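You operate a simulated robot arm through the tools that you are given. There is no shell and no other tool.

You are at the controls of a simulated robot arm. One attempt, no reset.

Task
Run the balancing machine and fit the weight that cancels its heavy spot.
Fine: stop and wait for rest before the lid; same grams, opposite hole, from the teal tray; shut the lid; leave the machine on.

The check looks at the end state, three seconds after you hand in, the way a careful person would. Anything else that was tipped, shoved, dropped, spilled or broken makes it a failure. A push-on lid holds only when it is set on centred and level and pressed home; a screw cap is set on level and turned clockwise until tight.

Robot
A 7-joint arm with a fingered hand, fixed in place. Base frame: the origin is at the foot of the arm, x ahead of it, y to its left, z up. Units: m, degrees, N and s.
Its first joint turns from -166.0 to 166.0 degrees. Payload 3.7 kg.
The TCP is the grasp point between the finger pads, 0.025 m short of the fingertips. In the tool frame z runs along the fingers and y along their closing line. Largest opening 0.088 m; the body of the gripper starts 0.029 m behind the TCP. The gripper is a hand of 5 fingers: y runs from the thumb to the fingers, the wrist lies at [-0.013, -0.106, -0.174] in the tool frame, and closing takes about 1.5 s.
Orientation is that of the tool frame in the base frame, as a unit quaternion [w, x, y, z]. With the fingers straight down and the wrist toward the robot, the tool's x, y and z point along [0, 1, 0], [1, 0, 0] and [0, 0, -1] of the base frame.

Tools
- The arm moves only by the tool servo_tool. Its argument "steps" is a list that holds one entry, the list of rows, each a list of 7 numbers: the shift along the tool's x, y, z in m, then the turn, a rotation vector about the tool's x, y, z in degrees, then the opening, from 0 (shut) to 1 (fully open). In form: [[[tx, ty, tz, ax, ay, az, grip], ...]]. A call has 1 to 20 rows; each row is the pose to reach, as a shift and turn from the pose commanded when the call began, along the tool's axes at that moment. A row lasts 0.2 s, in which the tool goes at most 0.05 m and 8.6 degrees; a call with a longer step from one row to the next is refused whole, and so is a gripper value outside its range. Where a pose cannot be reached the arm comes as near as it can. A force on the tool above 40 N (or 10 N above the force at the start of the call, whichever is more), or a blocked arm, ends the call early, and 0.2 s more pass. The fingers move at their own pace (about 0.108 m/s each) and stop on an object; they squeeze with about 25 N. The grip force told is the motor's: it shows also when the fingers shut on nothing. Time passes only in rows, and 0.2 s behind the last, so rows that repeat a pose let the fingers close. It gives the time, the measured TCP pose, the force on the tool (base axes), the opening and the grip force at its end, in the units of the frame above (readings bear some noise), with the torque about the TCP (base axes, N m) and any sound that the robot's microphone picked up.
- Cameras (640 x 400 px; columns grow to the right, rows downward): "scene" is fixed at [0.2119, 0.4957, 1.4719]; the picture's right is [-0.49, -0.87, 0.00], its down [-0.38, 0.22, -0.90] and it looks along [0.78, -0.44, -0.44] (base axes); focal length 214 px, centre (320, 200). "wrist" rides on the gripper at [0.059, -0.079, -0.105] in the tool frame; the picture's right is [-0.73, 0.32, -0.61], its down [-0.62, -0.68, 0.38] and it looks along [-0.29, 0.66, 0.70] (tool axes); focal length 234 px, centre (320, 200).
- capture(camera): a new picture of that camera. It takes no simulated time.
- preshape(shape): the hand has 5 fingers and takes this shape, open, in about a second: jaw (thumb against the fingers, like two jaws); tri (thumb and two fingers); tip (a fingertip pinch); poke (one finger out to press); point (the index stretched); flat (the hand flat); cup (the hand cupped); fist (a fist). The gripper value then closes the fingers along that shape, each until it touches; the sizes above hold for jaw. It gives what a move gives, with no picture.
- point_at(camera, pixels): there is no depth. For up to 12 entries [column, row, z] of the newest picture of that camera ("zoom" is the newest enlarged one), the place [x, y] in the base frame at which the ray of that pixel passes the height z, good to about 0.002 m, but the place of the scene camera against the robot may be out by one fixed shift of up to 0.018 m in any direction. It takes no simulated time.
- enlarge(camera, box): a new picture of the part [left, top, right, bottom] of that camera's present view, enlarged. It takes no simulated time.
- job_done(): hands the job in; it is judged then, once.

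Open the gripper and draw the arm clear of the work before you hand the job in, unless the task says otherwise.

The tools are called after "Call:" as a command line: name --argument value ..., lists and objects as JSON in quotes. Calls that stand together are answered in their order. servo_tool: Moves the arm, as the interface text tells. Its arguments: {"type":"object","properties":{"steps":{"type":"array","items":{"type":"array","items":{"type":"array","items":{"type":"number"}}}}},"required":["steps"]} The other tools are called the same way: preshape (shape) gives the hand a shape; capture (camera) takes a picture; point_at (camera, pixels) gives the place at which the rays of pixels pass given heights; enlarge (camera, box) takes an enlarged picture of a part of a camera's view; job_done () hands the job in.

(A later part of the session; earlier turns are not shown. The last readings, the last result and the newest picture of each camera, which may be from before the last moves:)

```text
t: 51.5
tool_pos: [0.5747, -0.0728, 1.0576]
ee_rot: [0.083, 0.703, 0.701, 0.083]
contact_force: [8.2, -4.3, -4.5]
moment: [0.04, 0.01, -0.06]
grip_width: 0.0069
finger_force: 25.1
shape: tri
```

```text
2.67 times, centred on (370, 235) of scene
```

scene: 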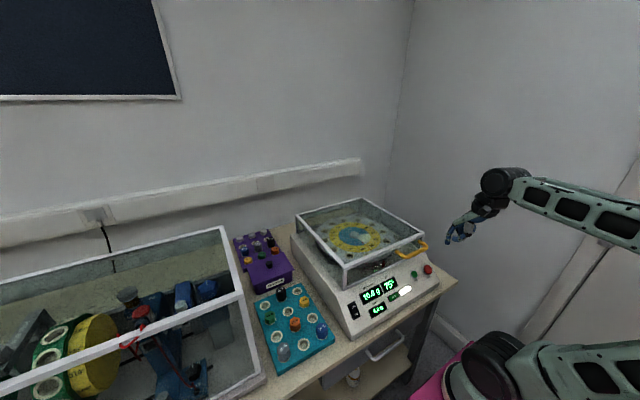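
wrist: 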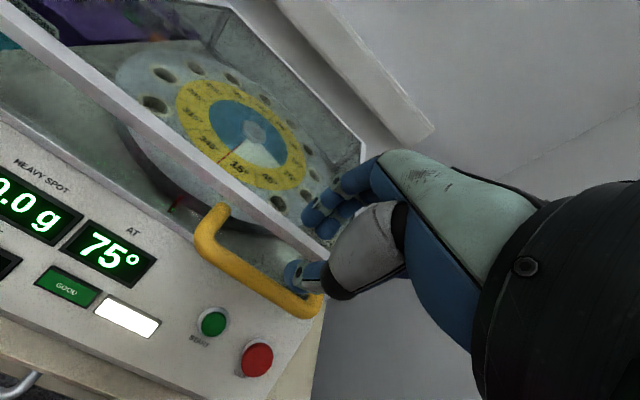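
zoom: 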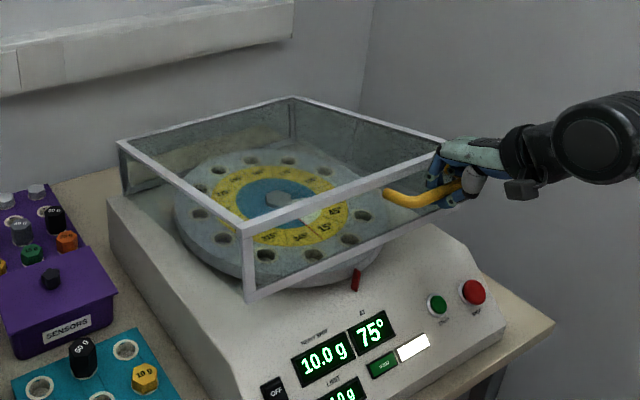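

The lid opens about its rear lower edge; +8 N in x says to go more forward. I correct the arc (hinge z≈0.895) and go on to about 22°.

Call:
servo_tool --steps '[[[0, 0.012, -0.0101, 0, 0, 0, 0], [0, 0.0212, -0.021, 0, 0, 0, 0], [0, 0.0307, -0.0316, 0, 0, 0, 0], [0, 0.0405, -0.0421, 0, 0, 0, 0], [0, 0.0507, -0.0519, 0, 0, 0, 0], [0, 0.0612, -0.0614, 0, 0, 0, 0], [0, 0.0612, -0.0614, 0, 0, 0, 0]]]'

Call:
enlarge --camera "scene" --box '[290, 140, 450, 290]'

```text
t: 53.1
tool_pos: [0.6236, -0.0721, 1.1353]
ee_rot: [0.084, 0.703, 0.701, 0.083]
contact_force: [-11.0, -2.7, 6.2]
moment: [-0.29, -0.05, -0.06]
grip_width: 0.0064
finger_force: 24.7
shape: tri
```

```text
2.67 times, centred on (370, 215) of scene
```

zoom: 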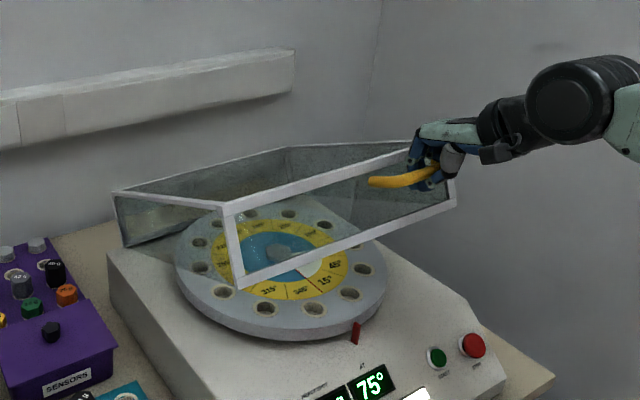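

Force is now (−11, −3, +6): slightly inside the true circle. Fitting both readings gives hinge ≈(0.965,0.905), radius 0.415. I continue along that circle to about 40°.

Call:
servo_tool --steps '[[[0, 0.0145, -0.0195, 0, 0, 0, 0], [0, 0.0316, -0.033, 0, 0, 0, 0], [0, 0.0494, -0.0455, 0, 0, 0, 0], [0, 0.0677, -0.0572, 0, 0, 0, 0], [0, 0.0867, -0.0679, 0, 0, 0, 0], [0, 0.1062, -0.0775, 0, 0, 0, 0], [0, 0.1062, -0.0775, 0, 0, 0, 0]]]'

Call:
enlarge --camera "scene" --box '[290, 110, 450, 260]'

```text
t: 54.7
tool_pos: [0.7091, -0.0728, 1.233]
ee_rot: [0.083, 0.703, 0.702, 0.083]
contact_force: [-8.6, 5.6, 8.9]
moment: [-0.26, 0.01, -0.02]
grip_width: 0.0062
finger_force: 25.1
shape: tri
```

```text
2.67 times, centred on (370, 185) of scene
```

zoom: 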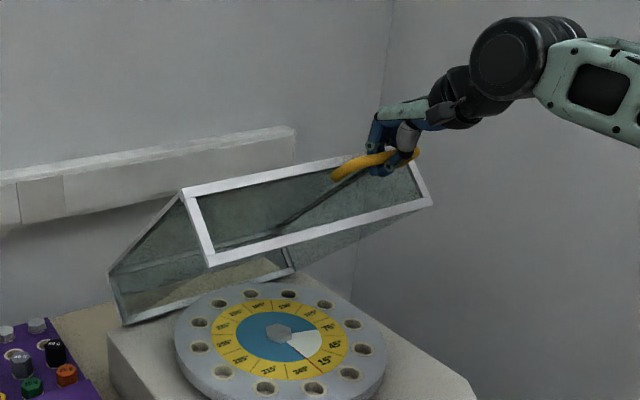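

The lid is at about 40° with light outward force (−9, 6, 9). I go on to about 67° with a 3 mm larger radius, gently tilting the hand forward as it goes.

Call:
servo_tool --steps '[[[0, 0.0189, -0.0114, -2, 0, 0, 0], [0, 0.0394, -0.019, -4, 0, 0, 0], [0, 0.0602, -0.0255, -6, 0, 0, 0], [0, 0.0817, -0.031, -8, 0, 0, 0], [0, 0.1029, -0.0353, -10, 0, 0, 0], [0, 0.1247, -0.0384, -12, 0, 0, 0], [0, 0.1466, -0.0406, -14, 0, 0, 0], [0, 0.1685, -0.0413, -16, 0, 0, 0], [0, 0.1903, -0.0411, -18, 0, 0, 0], [0, 0.1903, -0.0411, -18, 0, 0, 0]]]'

Call:
capture --camera "scene"

Call:
capture --camera "wrist"

```text
t: 56.9
tool_pos: [0.884, -0.0766, 1.319]
ee_rot: [0.192, 0.681, 0.68, 0.192]
contact_force: [1.4, 3.0, -9.1]
moment: [0.0, 0.07, 0.01]
grip_width: 0.0057
finger_force: 25.0
shape: tri
```

```text
taken
```

scene: 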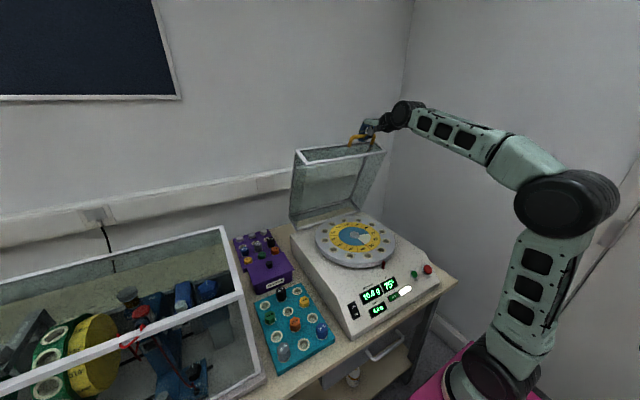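

```text
taken
```

wrist: 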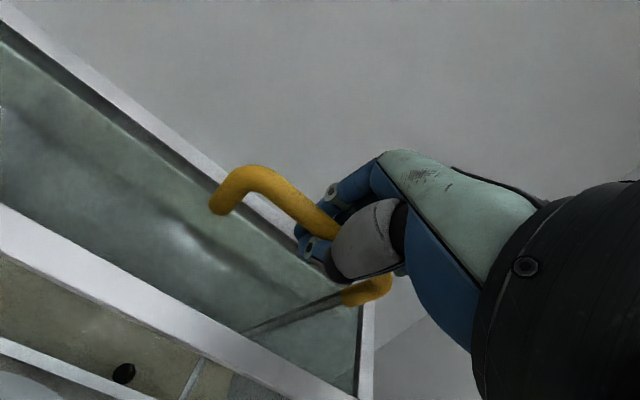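

The lid is at about 67°, tangential load near zero. I carry it on to about 79° in small steps and watch whether gravity starts to pull it open.

Call:
servo_tool --steps '[[[0, 0.0192, 0.0107, -3, 0, 0, 0], [0, 0.039, 0.0198, -6, 0, 0, 0], [0, 0.0583, 0.03, -9, 0, 0, 0], [0, 0.0769, 0.041, -12, 0, 0, 0], [0, 0.0769, 0.041, -12, 0, 0, 0]]]'

Call:
capture --camera "scene"

```text
t: 58.1
tool_pos: [0.9702, -0.0753, 1.3244]
ee_rot: [0.263, 0.658, 0.656, 0.262]
contact_force: [0.7, 1.4, -1.2]
moment: [0.01, -0.01, 0.05]
grip_width: 0.0055
finger_force: 25.1
shape: tri
```

```text
taken
```

scene: 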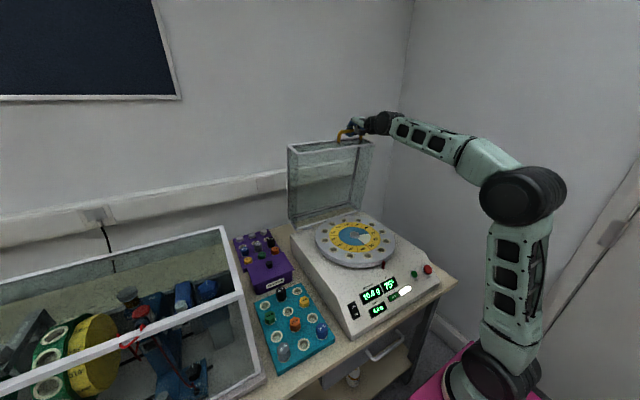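

At 79° the load is nearly zero. I edge on in 3° steps to 88°, looking for the open stop or an over-centre pull.

Call:
servo_tool --steps '[[[0, 0.0077, 0.0077, -1, 0, 0, 0], [0, 0.0153, 0.0155, -2, 0, 0, 0], [0, 0.0225, 0.0237, -3, 0, 0, 0], [0, 0.0296, 0.0319, -4, 0, 0, 0], [0, 0.0364, 0.0405, -5, 0, 0, 0], [0, 0.0431, 0.049, -6, 0, 0, 0], [0, 0.0431, 0.049, -6, 0, 0, 0]]]'

Call:
enlarge --camera "scene" --box '[260, 100, 440, 250]'

```text
t: 59.7
tool_pos: [1.035, -0.0749, 1.3188]
ee_rot: [0.297, 0.642, 0.641, 0.297]
contact_force: [1.2, 2.6, 6.4]
moment: [-0.26, 0.01, -0.21]
grip_width: 0.0056
finger_force: 25.5
shape: tri
```

```text
2.67 times, centred on (350, 175) of scene
```

zoom: 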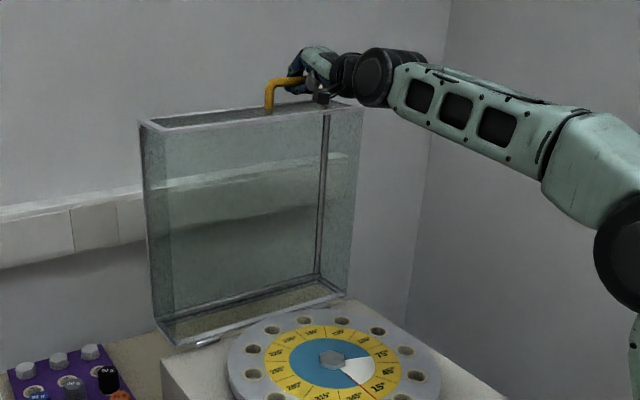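

The lid stands about vertical with no stop felt yet. I go gently on to 94°, checking force.

Call:
servo_tool --steps '[[[0, 0.0036, 0.0063, 0, 0, 0, 0], [0, 0.0071, 0.0125, 0, 0, 0, 0], [0, 0.0105, 0.019, 0, 0, 0, 0], [0, 0.014, 0.0254, 0, 0, 0, 0], [0, 0.0172, 0.032, 0, 0, 0, 0], [0, 0.0203, 0.0385, 0, 0, 0, 0], [0, 0.0203, 0.0385, 0, 0, 0, 0]]]'

Call:
enlarge --camera "scene" --box '[260, 100, 440, 250]'

```text
t: 60.7
tool_pos: [1.0573, -0.0767, 1.3189]
ee_rot: [0.3, 0.642, 0.64, 0.298]
contact_force: [-29.9, 1.1, -0.3]
moment: [-0.38, -0.06, -0.4]
grip_width: 0.0077
finger_force: 25.3
shape: tri
stopped in row 5: the force on the tool passed its limit at 43 N (the readings are from after the stop); the commanded pose is now the measured one
```

```text
2.67 times, centred on (350, 175) of scene
```

zoom: 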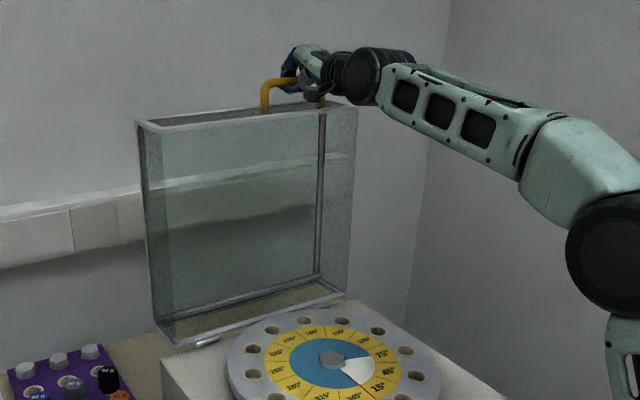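

A stop is felt at about 90° (−30 N in x), past the lid's balance point. I ease off 6 mm and loosen the fingers just a little to see whether the lid stays.

Call:
servo_tool --steps '[[[0, -0.0026, -0.003, 0, 0, 0, 0], [0, -0.0039, -0.0046, 0, 0, 0, 0], [0, -0.0039, -0.0046, 0, 0, 0, 0]]]'

Call:
servo_tool --steps '[[[0, 0, 0, 0, 0, 0, 0.1], [0, 0, 0, 0, 0, 0, 0.2], [0, 0, 0, 0, 0, 0, 0.28], [0, 0, 0, 0, 0, 0, 0.28], [0, 0, 0, 0, 0, 0, 0.28]]]'

Call:
enlarge --camera "scene" --box '[320, 110, 400, 170]'

Call:
capture --camera "wrist"

```text
t: 61.5
tool_pos: [1.0546, -0.0748, 1.318]
ee_rot: [0.3, 0.641, 0.64, 0.299]
contact_force: [-9.9, -0.5, 12.8]
moment: [-0.54, 0.07, -0.26]
grip_width: 0.0066
finger_force: 25.2
shape: tri
```

```text
t: 62.7
tool_pos: [1.0542, -0.0751, 1.3185]
ee_rot: [0.3, 0.642, 0.64, 0.298]
contact_force: [-11.5, -0.2, 19.6]
moment: [-0.42, 0.07, -0.27]
grip_width: 0.0243
finger_force: 0.1
shape: tri
```

```text
6.67 times, centred on (360, 140) of scene
```

zoom: 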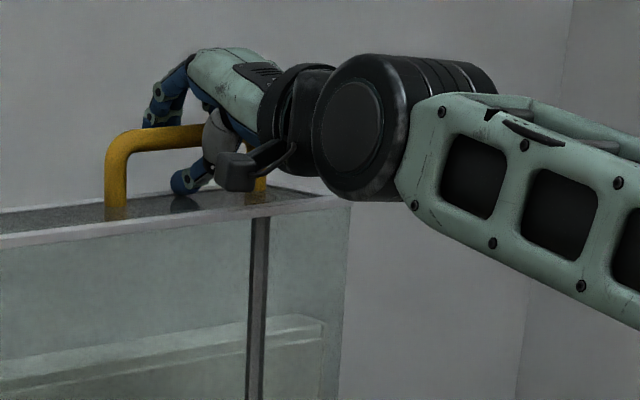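

```text
taken
```

wrist: 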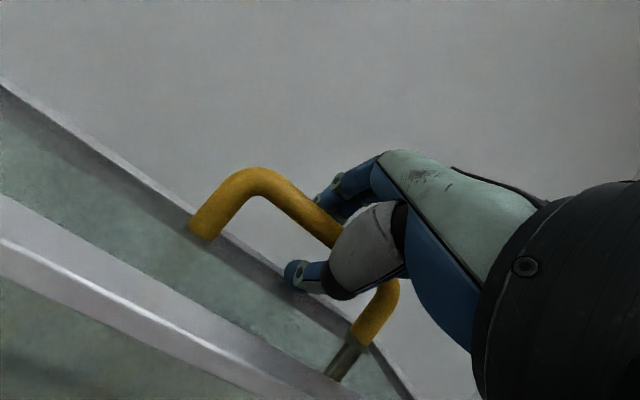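

The bar is free between the fingers; the lid has not moved. I withdraw along the fingers (back and up), 6 cm, checking that the lid stays.

Call:
servo_tool --steps '[[[0, 0.001, -0.01, 0, 0, 0, 0.28], [0, 0.001, -0.025, 0, 0, 0, 0.28], [0, 0.001, -0.045, 0, 0, 0, 0.28], [0, 0.001, -0.07, 0, 0, 0, 0.28], [0, 0.001, -0.1, 0, 0, 0, 0.28], [0, 0.001, -0.1, 0, 0, 0, 0.28]]]'

Call:
capture --camera "scene"

Call:
capture --camera "wrist"

```text
t: 64.1
tool_pos: [0.9796, -0.0752, 1.3816]
ee_rot: [0.3, 0.642, 0.64, 0.298]
contact_force: [0.7, -0.9, -0.8]
moment: [-0.01, 0.01, -0.01]
grip_width: 0.0243
finger_force: 0.1
shape: tri
```

```text
taken
```

scene: 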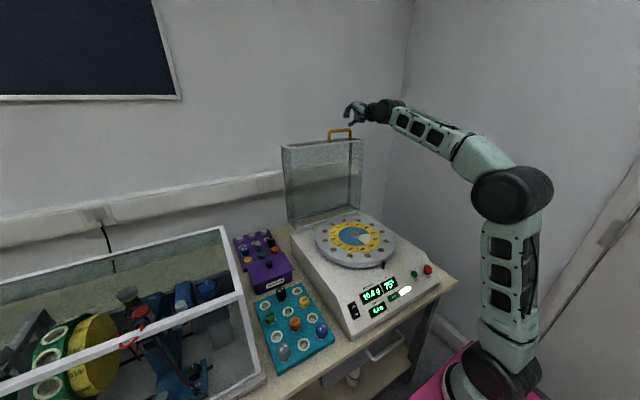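

```text
taken
```

wrist: 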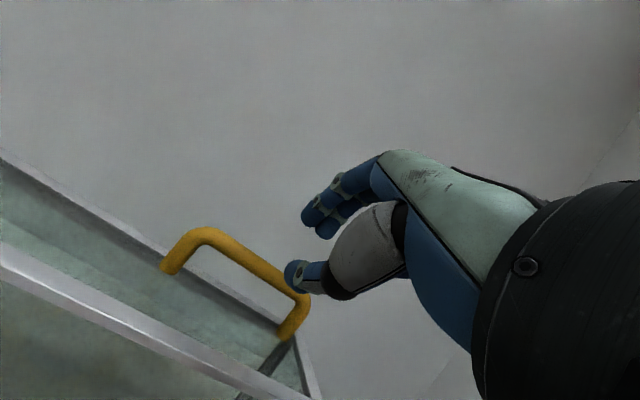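

The lid stands open by itself. Now I draw the arm back and to the left, levelling the tool, to look at the teal tray.

Call:
servo_tool --steps '[[[0.0, -0.034, -0.016, 3.5, 0, 0, 0.28], [0.025, -0.069, -0.031, 7, 0, 0, 0.28], [0.051, -0.104, -0.047, 10.5, 0, 0, 0.28], [0.076, -0.139, -0.063, 14, 0, 0, 0.28], [0.101, -0.173, -0.079, 17.5, 0, 0, 0.28], [0.127, -0.208, -0.094, 21, 0, 0, 0.28], [0.152, -0.242, -0.11, 24.5, 0, 0, 0.28], [0.178, -0.277, -0.126, 28, 0, 0, 0.28], [0.203, -0.312, -0.141, 31.5, 0, 0, 0.28], [0.228, -0.346, -0.157, 35, 0, 0, 0.28], [0.254, -0.381, -0.173, 38.5, 0, 0, 0.28], [0.279, -0.416, -0.188, 42, 0, 0, 0.28], [0.305, -0.45, -0.204, 46, 0, 0, 0.28], [0.33, -0.485, -0.22, 50, 0, 0, 0.28], [0.33, -0.485, -0.22, 50, 0, 0, 0.28]]]'

Call:
capture --camera "wrist"

Call:
capture --camera "scene"

```text
t: 67.3
tool_pos: [0.5031, 0.2546, 1.1518]
ee_rot: [0.0, 0.709, 0.706, -0.002]
contact_force: [-0.1, 0.8, 0.7]
moment: [0.01, 0.03, -0.01]
grip_width: 0.0245
finger_force: 0.0
shape: tri
```

```text
taken
```

wrist: 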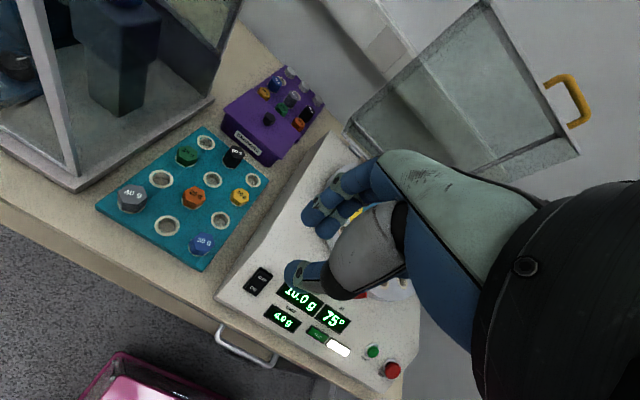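

```text
taken
```

scene: 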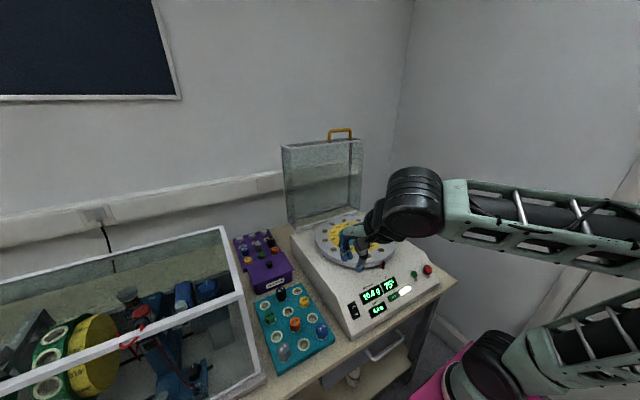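

The 10 g weight (yellow) is at wrist (240,196) and scene (304,301). I zoom both and triangulate.

Call:
enlarge --camera "wrist" --box '[170, 130, 310, 280]'

Call:
enlarge --camera "scene" --box '[250, 270, 340, 370]'

```text
2.67 times, centred on (240, 205) of wrist
```

zoom: 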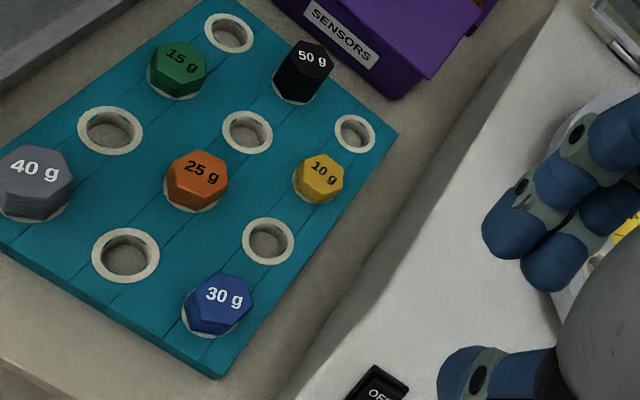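

```text
4.00 times, centred on (295, 320) of scene
```

zoom: 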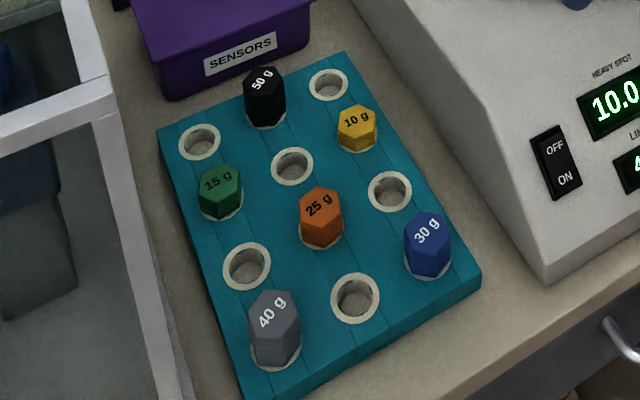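

Both views show the hex head clearly. I intersect rays for the 10 g top, plus a nearby tray hole for the tray height.

Call:
point_at --camera "wrist" --pixels '[[241.1, 195.3, 0.84], [241.1, 195.3, 0.88], [220.5, 220.4, 0.82], [220.5, 220.4, 0.86], [252.9, 180.2, 0.82], [252.9, 180.2, 0.86]]'

Call:
point_at --camera "scene" --pixels '[[304.3, 299.5, 0.84], [304.3, 299.5, 0.88], [312.4, 317.8, 0.82], [312.4, 317.8, 0.86], [297, 291.3, 0.82], [297, 291.3, 0.86]]'

```text
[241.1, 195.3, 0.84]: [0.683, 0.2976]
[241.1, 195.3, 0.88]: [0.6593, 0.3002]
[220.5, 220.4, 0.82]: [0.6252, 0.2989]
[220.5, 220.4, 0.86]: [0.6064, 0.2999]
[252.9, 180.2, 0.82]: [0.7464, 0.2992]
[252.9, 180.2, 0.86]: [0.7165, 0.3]
```

```text
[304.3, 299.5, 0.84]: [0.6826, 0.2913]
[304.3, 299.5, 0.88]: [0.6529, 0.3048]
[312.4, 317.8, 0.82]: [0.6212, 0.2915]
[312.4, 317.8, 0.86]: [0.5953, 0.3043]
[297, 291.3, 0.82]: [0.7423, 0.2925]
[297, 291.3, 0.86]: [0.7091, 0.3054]
```

Tray surface z≈0.83; the 10 g head is at ≈(0.679,0.299), top z≈0.85, about 30 mm wide. I move above it with the tri grip opened to 0.6.

Call:
servo_tool --steps '[[[0.007, 0.027, 0.027, 0, 0, 0, 0.6], [0.013, 0.054, 0.054, 0, 0, 0, 0.6], [0.02, 0.081, 0.081, 0, 0, 0, 0.6], [0.027, 0.108, 0.108, 0, 0, 0, 0.6], [0.034, 0.135, 0.135, 0, 0, 0, 0.6], [0.04, 0.162, 0.16, 0, 0, 0, 0.6], [0.0425, 0.183, 0.19, 0, 0, 0, 0.6], [0.0425, 0.183, 0.19, 0, 0, 0, 0.6]]]'

Call:
capture --camera "wrist"

Call:
enlarge --camera "scene" --box '[250, 240, 370, 340]'

```text
t: 69.1
tool_pos: [0.6798, 0.3002, 0.9587]
ee_rot: [0.0, 0.709, 0.706, -0.001]
contact_force: [-0.3, 0.5, 0.1]
moment: [0.0, -0.02, 0.01]
grip_width: 0.0525
finger_force: 0.1
shape: tri
```

```text
taken
```

wrist: 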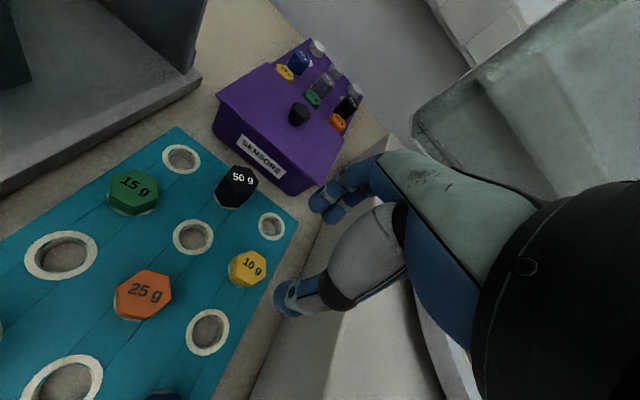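

```text
4.00 times, centred on (310, 290) of scene
```

zoom: 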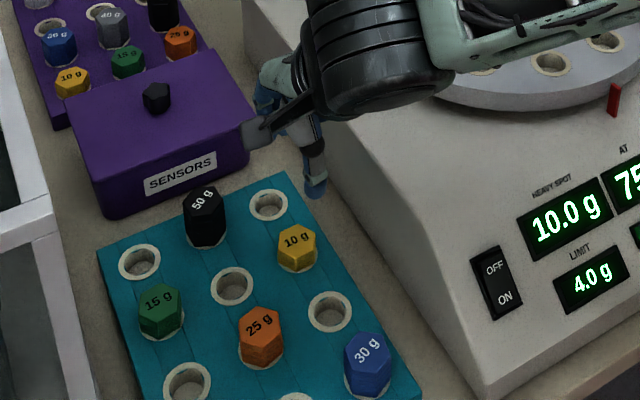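

The 10 g head is now at wrist (247,269). I zoom to refine its centre and top height from this closer view.

Call:
enlarge --camera "wrist" --box '[180, 200, 340, 340]'

Call:
point_at --camera "wrist" --pixels '[[208, 332, 0.8305], [272, 226, 0.8305], [193, 237, 0.8305]]'

```text
2.86 times, centred on (260, 270) of wrist
```

zoom: 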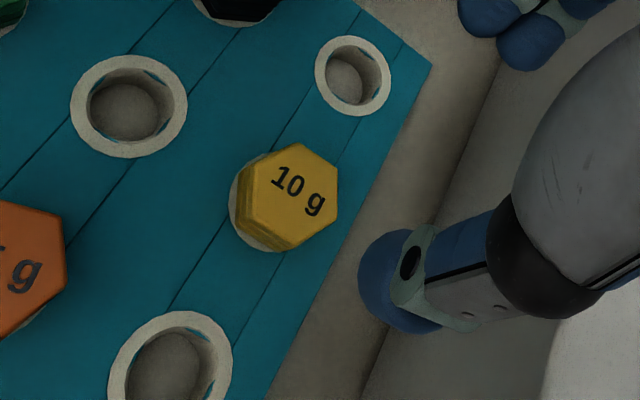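

```text
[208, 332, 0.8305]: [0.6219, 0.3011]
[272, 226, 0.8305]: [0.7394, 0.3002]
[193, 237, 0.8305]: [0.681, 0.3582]
```

Neighbouring holes give the 10 g centre as (0.681,0.3005). I check the head's top height with its ray.

Call:
point_at --camera "wrist" --pixels '[[250.2, 268.3, 0.8305], [250.2, 268.3, 0.845], [250.2, 268.3, 0.86], [233.5, 270, 0.845], [266.5, 265, 0.845]]'

```text
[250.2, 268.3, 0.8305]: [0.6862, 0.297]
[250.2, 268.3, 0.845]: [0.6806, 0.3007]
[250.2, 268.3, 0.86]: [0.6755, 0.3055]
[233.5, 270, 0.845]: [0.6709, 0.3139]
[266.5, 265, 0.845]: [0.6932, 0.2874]
```

The head's top is at z≈0.845, so it stands ~15 mm proud. I settle for a moment and read the true pose before descending.

Call:
servo_tool --steps '[[[0, 0, 0, 0, 0, 0, 0.6], [0, 0, 0, 0, 0, 0, 0.6]]]'

```text
t: 69.7
tool_pos: [0.6792, 0.2989, 0.9605]
ee_rot: [-0.001, 0.708, 0.706, -0.001]
contact_force: [0.1, -0.2, 0.3]
moment: [0.03, 0.0, 0.0]
grip_width: 0.0524
finger_force: 0.1
shape: tri
```

True TCP is (0.679,0.299,0.960). I shift 9 mm forward and descend to z≈0.885 first.

Call:
servo_tool --steps '[[[0, 0.009, 0.02, 0, 0, 0, 0.6], [0, 0.009, 0.04, 0, 0, 0, 0.6], [0, 0.009, 0.06, 0, 0, 0, 0.6], [0, 0.009, 0.075, 0, 0, 0, 0.6], [0, 0.009, 0.075, 0, 0, 0, 0.6], [0, 0.009, 0.075, 0, 0, 0, 0.6]]]'

Call:
enlarge --camera "wrist" --box '[200, 140, 400, 340]'

Call:
enlarge --camera "scene" --box '[270, 260, 350, 330]'

```text
t: 71.1
tool_pos: [0.689, 0.2979, 0.8849]
ee_rot: [-0.001, 0.708, 0.706, 0.0]
contact_force: [0.4, 1.2, -0.1]
moment: [-0.01, -0.01, -0.01]
grip_width: 0.0522
finger_force: 0.1
shape: tri
```

```text
2.00 times, centred on (300, 240) of wrist
```

zoom: 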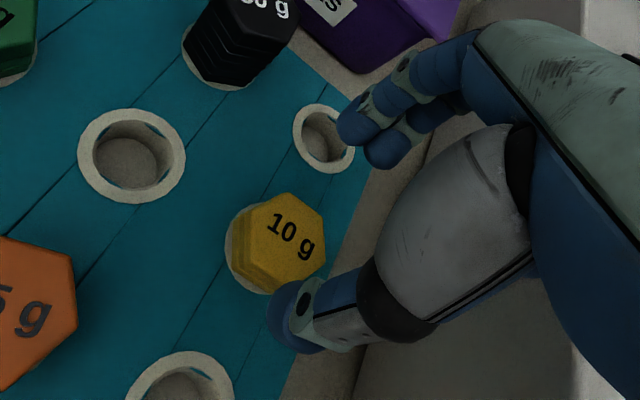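

```text
5.71 times, centred on (310, 295) of scene
```

zoom: 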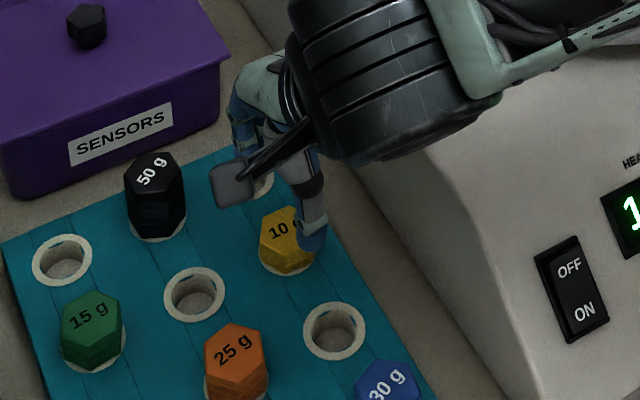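

The head will end between thumb and fingers (predicted zoom (324,216)). I descend the last 32 mm in small steps, watching force.

Call:
servo_tool --steps '[[[0, -0.001, 0.01, 0, 0, 0, 0.6], [0, -0.001, 0.019, 0, 0, 0, 0.6], [0, -0.001, 0.026, 0, 0, 0, 0.6], [0, -0.001, 0.032, 0, 0, 0, 0.6], [0, -0.001, 0.032, 0, 0, 0, 0.6]]]'

Call:
enlarge --camera "wrist" --box '[200, 140, 400, 340]'

Call:
enlarge --camera "scene" --box '[270, 260, 350, 330]'

```text
t: 72.3
tool_pos: [0.6893, 0.2957, 0.8529]
ee_rot: [0.0, 0.709, 0.705, 0.0]
contact_force: [0.0, -0.4, 0.0]
moment: [0.04, -0.01, 0.0]
grip_width: 0.0525
finger_force: 0.1
shape: tri
```

```text
2.00 times, centred on (300, 240) of wrist
```

zoom: 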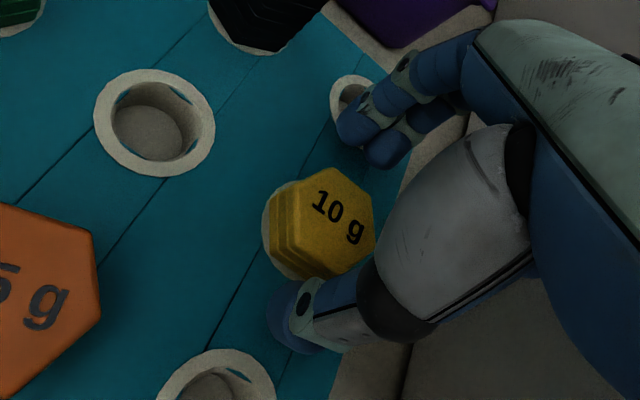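

```text
5.71 times, centred on (310, 295) of scene
```

zoom: 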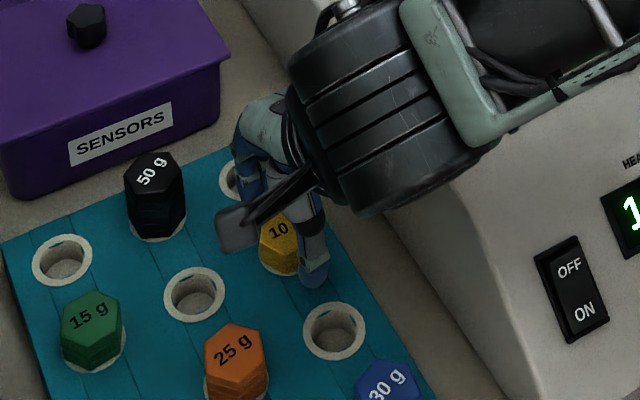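

The head sits between thumb and fingers just as predicted, with no contact force. I lower 2 mm more and close on it.

Call:
servo_tool --steps '[[[0, 0, 0.002, 0, 0, 0, 0.55], [0, 0, 0.002, 0, 0, 0, 0.45], [0, 0, 0.002, 0, 0, 0, 0.35], [0, 0, 0.002, 0, 0, 0, 0.25], [0, 0, 0.002, 0, 0, 0, 0.1], [0, 0, 0.002, 0, 0, 0, 0], [0, 0, 0.002, 0, 0, 0, 0], [0, 0, 0.002, 0, 0, 0, 0]]]'

Call:
enlarge --camera "wrist" --box '[200, 140, 400, 340]'

Call:
enlarge --camera "scene" --box '[270, 260, 350, 330]'

```text
t: 74.1
tool_pos: [0.6901, 0.2976, 0.8525]
ee_rot: [-0.001, 0.708, 0.707, 0.0]
contact_force: [-2.2, 1.4, -1.1]
moment: [0.03, 0.08, 0.01]
grip_width: 0.0249
finger_force: 25.4
shape: tri
```

```text
2.00 times, centred on (300, 240) of wrist
```

zoom: 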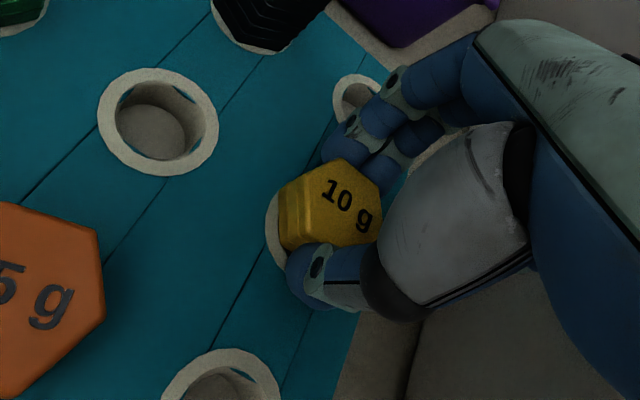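

```text
5.71 times, centred on (310, 295) of scene
```

zoom: 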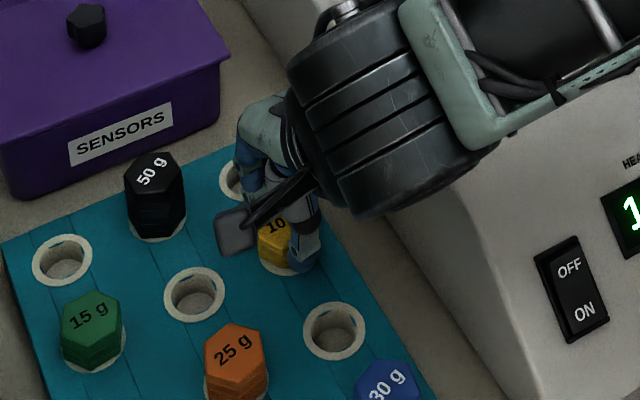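

Gripped at 25 mm width with 25 N. I lift straight up slowly and check the weight stays in the fingers.

Call:
servo_tool --steps '[[[0, 0, -0.006, 0, 0, 0, 0], [0, 0, -0.012, 0, 0, 0, 0], [0, 0, -0.02, 0, 0, 0, 0], [0, 0, -0.03, 0, 0, 0, 0], [0, 0, -0.045, 0, 0, 0, 0], [0, 0, -0.06, 0, 0, 0, 0], [0, 0, -0.08, 0, 0, 0, 0], [0, 0, -0.1, 0, 0, 0, 0], [0, 0, -0.1, 0, 0, 0, 0]]]'

Call:
enlarge --camera "wrist" --box '[220, 140, 380, 300]'

Call:
enlarge --camera "scene" --box '[270, 210, 350, 330]'

```text
t: 76.1
tool_pos: [0.6907, 0.2975, 0.9504]
ee_rot: [0.0, 0.708, 0.706, -0.001]
contact_force: [-0.4, -1.2, 0.0]
moment: [-0.03, -0.02, 0.01]
grip_width: 0.025
finger_force: 25.3
shape: tri
```

```text
2.50 times, centred on (300, 220) of wrist
```

zoom: 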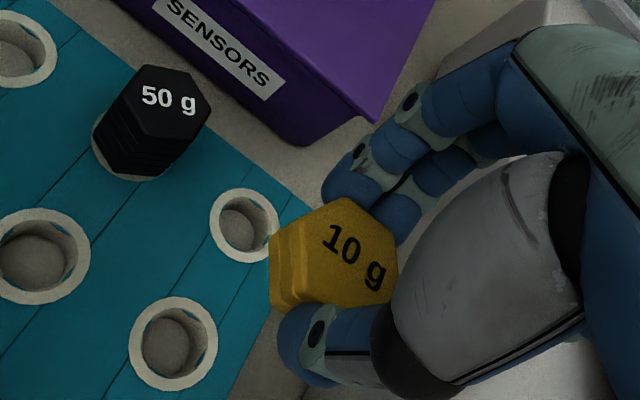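

```text
3.33 times, centred on (310, 270) of scene
```

zoom: 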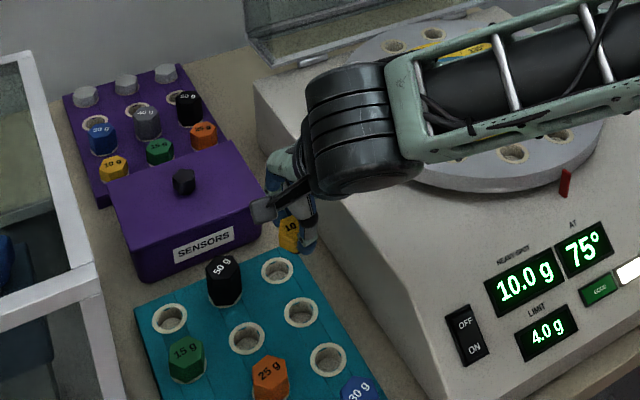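

The 10 g weight is held. I raise it well above the machine and shift right so the wrist camera can see the disc's labels.

Call:
servo_tool --steps '[[[0, 0, -0.04, 0, 0, 0, 0], [0, 0, -0.08, 0, 0, 0, 0], [-0.01, -0.005, -0.12, 0, 0, 0, 0], [-0.04, -0.015, -0.15, 0, 0, 0, 0], [-0.075, -0.025, -0.18, 0, 0, 0, 0], [-0.11, -0.035, -0.2, 0, 0, 0, 0], [-0.145, -0.045, -0.22, 0, 0, 0, 0], [-0.18, -0.055, -0.24, 0, 0, 0, 0], [-0.215, -0.065, -0.25, 0, 0, 0, 0], [-0.2475, -0.07, -0.25, 0, 0, 0, 0], [-0.2475, -0.07, -0.25, 0, 0, 0, 0]]]'

Call:
capture --camera "wrist"

Call:
enlarge --camera "wrist" --box '[180, 120, 330, 280]'

Call:
enlarge --camera "scene" --box '[300, 190, 410, 280]'

```text
t: 78.5
tool_pos: [0.6207, 0.0516, 1.2029]
ee_rot: [-0.001, 0.708, 0.706, 0.0]
contact_force: [0.9, -0.1, -0.5]
moment: [0.03, 0.0, 0.0]
grip_width: 0.025
finger_force: 25.1
shape: tri
```

```text
taken
```

wrist: 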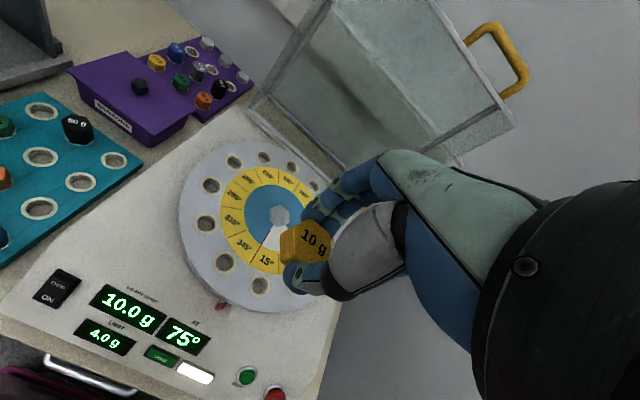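

```text
2.50 times, centred on (255, 200) of wrist
```

zoom: 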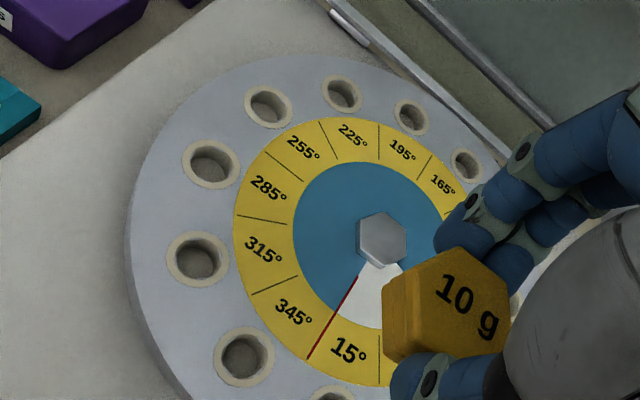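

```text
4.44 times, centred on (355, 235) of scene
```

zoom: 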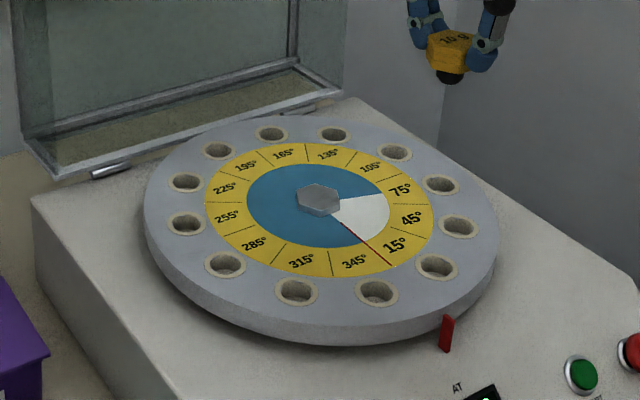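

The disc is clear: the 255° label lines up with the hole at wrist zoom (269,107) / scene zoom (186,224), opposite 75°. I triangulate that hole and the hub.

Call:
point_at --camera "wrist" --pixels '[[234.6, 162.8, 0.92], [234.6, 162.8, 0.95], [234.6, 162.8, 0.98], [211.4, 185.6, 0.95], [206.6, 223.2, 0.95], [225, 262.4, 0.95], [264.2, 157.2, 0.95], [291.4, 167.2, 0.95], [279.8, 216, 0.95]]'

Call:
point_at --camera "scene" --pixels '[[324.9, 240.4, 0.92], [324.9, 240.4, 0.95], [324.9, 240.4, 0.98], [333.6, 249.6, 0.95], [349.8, 255.6, 0.95], [367.6, 255.7, 0.95], [324.9, 231, 0.95], [332.3, 223.8, 0.95], [355, 234.8, 0.95]]'

```text
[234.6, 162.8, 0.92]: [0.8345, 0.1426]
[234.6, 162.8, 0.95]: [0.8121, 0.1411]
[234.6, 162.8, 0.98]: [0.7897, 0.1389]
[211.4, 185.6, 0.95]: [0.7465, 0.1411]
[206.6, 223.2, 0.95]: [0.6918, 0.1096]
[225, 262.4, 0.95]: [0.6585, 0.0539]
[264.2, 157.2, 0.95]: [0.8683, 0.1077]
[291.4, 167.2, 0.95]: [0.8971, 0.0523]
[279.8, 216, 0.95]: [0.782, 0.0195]
```

```text
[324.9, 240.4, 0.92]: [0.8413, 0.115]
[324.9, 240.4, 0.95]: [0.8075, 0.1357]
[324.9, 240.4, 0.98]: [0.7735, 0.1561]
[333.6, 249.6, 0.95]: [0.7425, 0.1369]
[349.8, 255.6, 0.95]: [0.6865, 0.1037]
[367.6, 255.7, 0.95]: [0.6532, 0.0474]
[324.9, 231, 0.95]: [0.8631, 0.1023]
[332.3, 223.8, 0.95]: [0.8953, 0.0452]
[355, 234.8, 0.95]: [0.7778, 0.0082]
```

Both cameras agree: disc top z≈0.95, centre (0.779,0.0205), hole circle radius 0.125, so the 255° hole is at (0.8117,0.1411). I look closely at the held weight for tilt and peg length.

Call:
enlarge --camera "scene" --box '[365, 180, 405, 220]'

Call:
enlarge --camera "wrist" --box '[260, 180, 360, 300]'

```text
10.00 times, centred on (385, 200) of scene
```

zoom: 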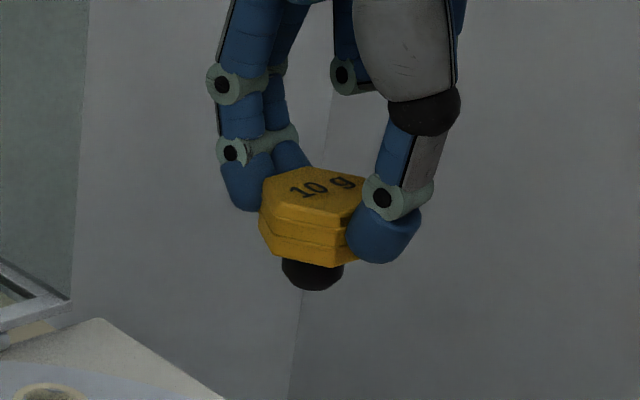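

```text
3.33 times, centred on (310, 240) of wrist
```

zoom: 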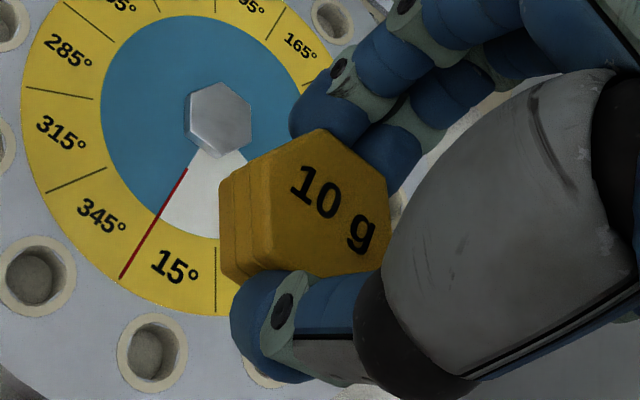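

The weight has a ~18 mm peg about 10 mm long and hangs nearly upright, its centre at tool ≈(0.005,-0.0045). I move over the 255° hole at z≈1.05 first.

Call:
servo_tool --steps '[[[0.011, 0.026, 0.02, 0, 0, 0, 0], [0.023, 0.053, 0.04, 0, 0, 0, 0], [0.035, 0.081, 0.06, 0, 0, 0, 0], [0.047, 0.109, 0.08, 0, 0, 0, 0], [0.059, 0.137, 0.105, 0, 0, 0, 0], [0.072, 0.166, 0.13, 0, 0, 0, 0], [0.0845, 0.1955, 0.153, 0, 0, 0, 0], [0.0845, 0.1955, 0.153, 0, 0, 0, 0], [0.0845, 0.1955, 0.153, 0, 0, 0, 0]]]'

Call:
enlarge --camera "wrist" --box '[220, 140, 380, 300]'

Call:
enlarge --camera "scene" --box '[290, 190, 370, 260]'

```text
t: 80.5
tool_pos: [0.8123, 0.1345, 1.0465]
ee_rot: [-0.001, 0.708, 0.706, -0.001]
contact_force: [0.1, 0.3, -1.4]
moment: [-0.03, 0.0, -0.02]
grip_width: 0.025
finger_force: 25.1
shape: tri
```

```text
2.50 times, centred on (300, 220) of wrist
```

zoom: 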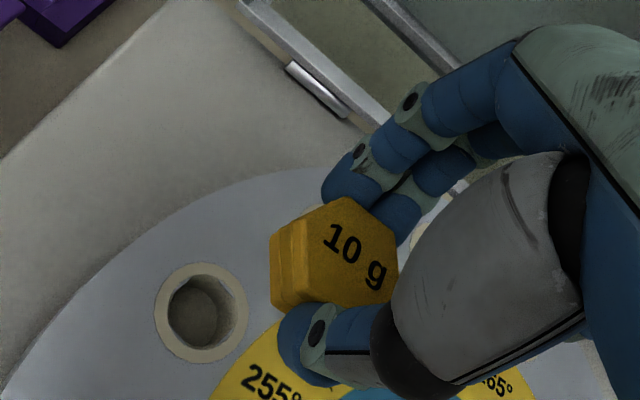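

```text
5.71 times, centred on (330, 225) of scene
```

zoom: 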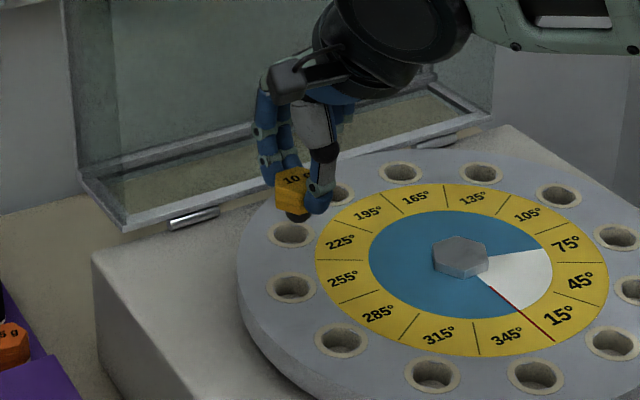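

I let the arm settle and read the hole's position from this pose: hole centre at wrist ≈(252.4,264.8).

Call:
servo_tool --steps '[[[0, 0.0, 0, 0, 0, 0, 0], [0, 0, 0, 0, 0, 0, 0]]]'

Call:
capture --camera "wrist"

Call:
enlarge --camera "wrist" --box '[210, 200, 330, 310]'

Call:
point_at --camera "wrist" --pixels '[[252.4, 264.8, 0.95], [309, 241, 1.04], [309, 241, 1.038]]'

```text
t: 81.1
tool_pos: [0.813, 0.1355, 1.0472]
ee_rot: [0.0, 0.708, 0.706, -0.001]
contact_force: [0.0, -0.3, 0.3]
moment: [0.02, 0.01, -0.02]
grip_width: 0.0247
finger_force: 24.9
shape: tri
```

```text
taken
```

wrist: 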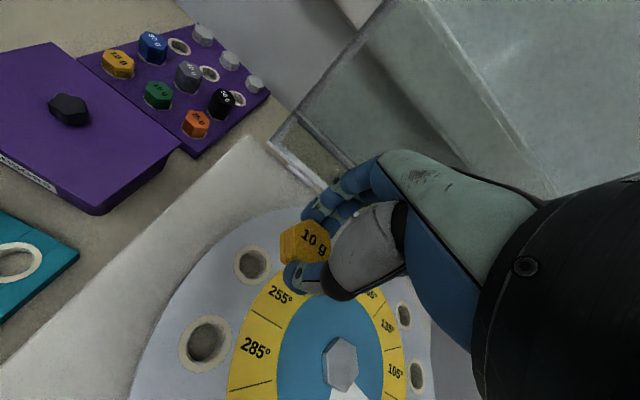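

```text
3.64 times, centred on (270, 255) of wrist
```

zoom: 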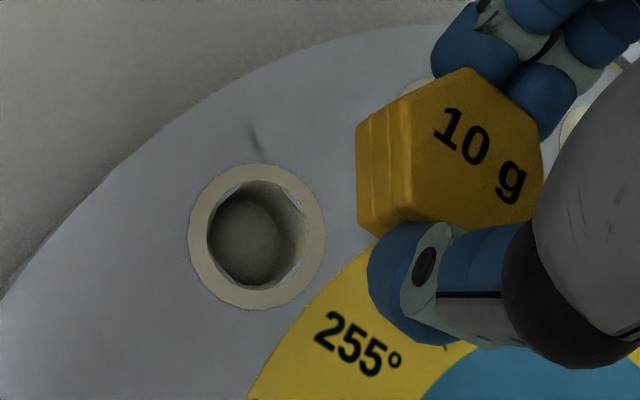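

```text
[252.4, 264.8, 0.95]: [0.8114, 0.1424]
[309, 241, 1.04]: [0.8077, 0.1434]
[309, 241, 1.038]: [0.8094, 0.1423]
```

Relative to the hole (inner ≈25 mm, peg ≈18 mm) the weight needs about +3 mm in x. I correct and descend until the peg is ~12 mm above the disc.

Call:
servo_tool --steps '[[[0.0007, 0.003, 0.015, 0, 0, 0, 0], [0.0007, 0.003, 0.03, 0, 0, 0, 0], [0.0007, 0.003, 0.043, 0, 0, 0, 0], [0.0007, 0.003, 0.0537, 0, 0, 0, 0], [0.0007, 0.003, 0.0537, 0, 0, 0, 0], [0.0007, 0.003, 0.0537, 0, 0, 0, 0]]]'

Call:
enlarge --camera "wrist" --box '[230, 180, 350, 290]'

Call:
enlarge --camera "scene" --box '[300, 215, 350, 260]'

```text
t: 82.5
tool_pos: [0.8162, 0.1346, 0.994]
ee_rot: [-0.001, 0.708, 0.706, 0.0]
contact_force: [-1.1, -0.3, -0.1]
moment: [-0.01, 0.0, -0.01]
grip_width: 0.0247
finger_force: 25.0
shape: tri
```

```text
3.64 times, centred on (290, 235) of wrist
```

zoom: 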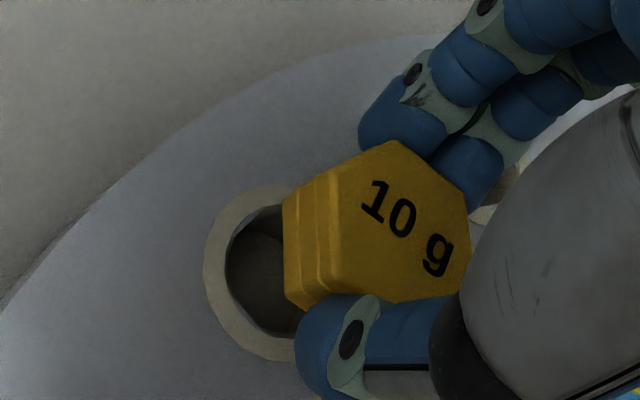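

```text
8.89 times, centred on (325, 238) of scene
```

zoom: 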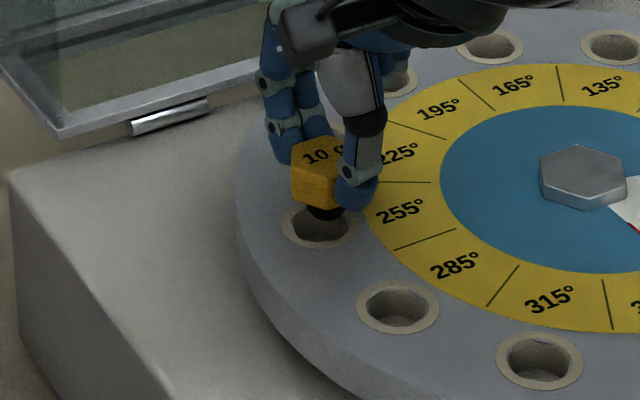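

In the wrist view the hole centre (zoom (288,272)) and the weight's axis agree within ~1–2 mm and the weight is upright. I lower 10 mm and check force.

Call:
servo_tool --steps '[[[0, 0, 0.003, 0, 0, 0, 0], [0, 0, 0.006, 0, 0, 0, 0], [0, 0, 0.008, 0, 0, 0, 0], [0, 0, 0.01, 0, 0, 0, 0], [0, 0, 0.01, 0, 0, 0, 0]]]'

Call:
enlarge --camera "wrist" --box '[230, 180, 350, 290]'

Call:
enlarge --camera "scene" --box '[305, 220, 345, 255]'

```text
t: 83.7
tool_pos: [0.8162, 0.1354, 0.985]
ee_rot: [-0.001, 0.708, 0.706, -0.001]
contact_force: [-0.4, 0.3, 2.8]
moment: [0.01, 0.04, 0.01]
grip_width: 0.0249
finger_force: 24.5
shape: tri
```

```text
3.64 times, centred on (290, 235) of wrist
```

zoom: 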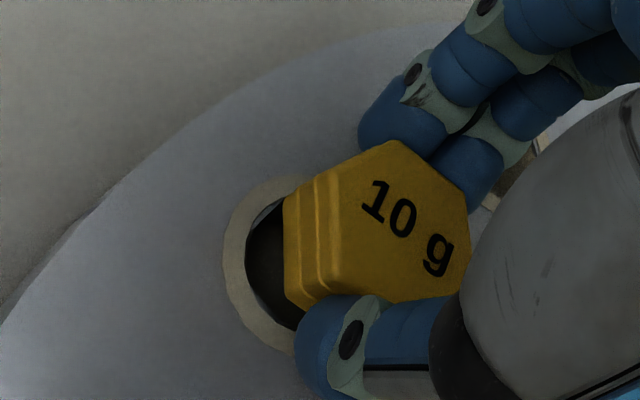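

```text
11.43 times, centred on (325, 238) of scene
```

zoom: 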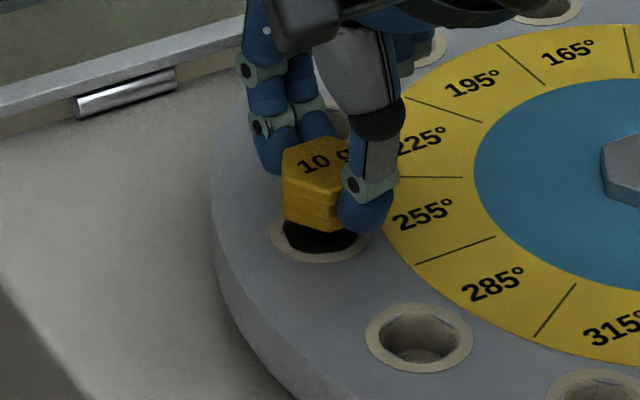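

The peg enters the hole region with 2.8 N of upward force. I continue down gently in 1.5 mm steps.

Call:
servo_tool --steps '[[[0, 0, 0.0015, 0, 0, 0, 0], [0, 0, 0.003, 0, 0, 0, 0], [0, 0, 0.0045, 0, 0, 0, 0], [0, 0, 0.0045, 0, 0, 0, 0]]]'

Call:
enlarge --camera "scene" --box '[305, 220, 345, 255]'

```text
t: 84.7
tool_pos: [0.8172, 0.1354, 0.98]
ee_rot: [-0.001, 0.708, 0.706, 0.0]
contact_force: [-4.4, 1.7, 0.5]
moment: [0.09, 0.11, 0.01]
grip_width: 0.0251
finger_force: 25.0
shape: tri
```

```text
11.43 times, centred on (325, 238) of scene
```

zoom: 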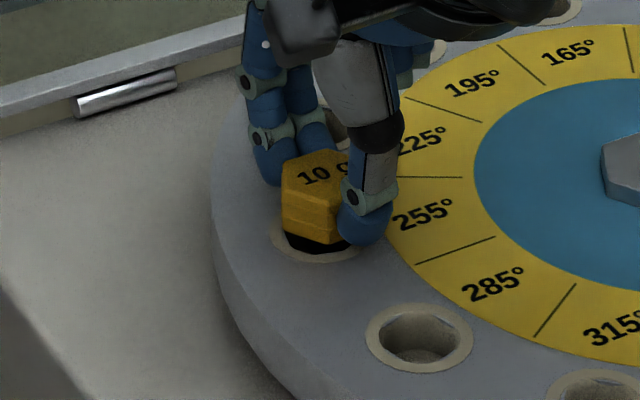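

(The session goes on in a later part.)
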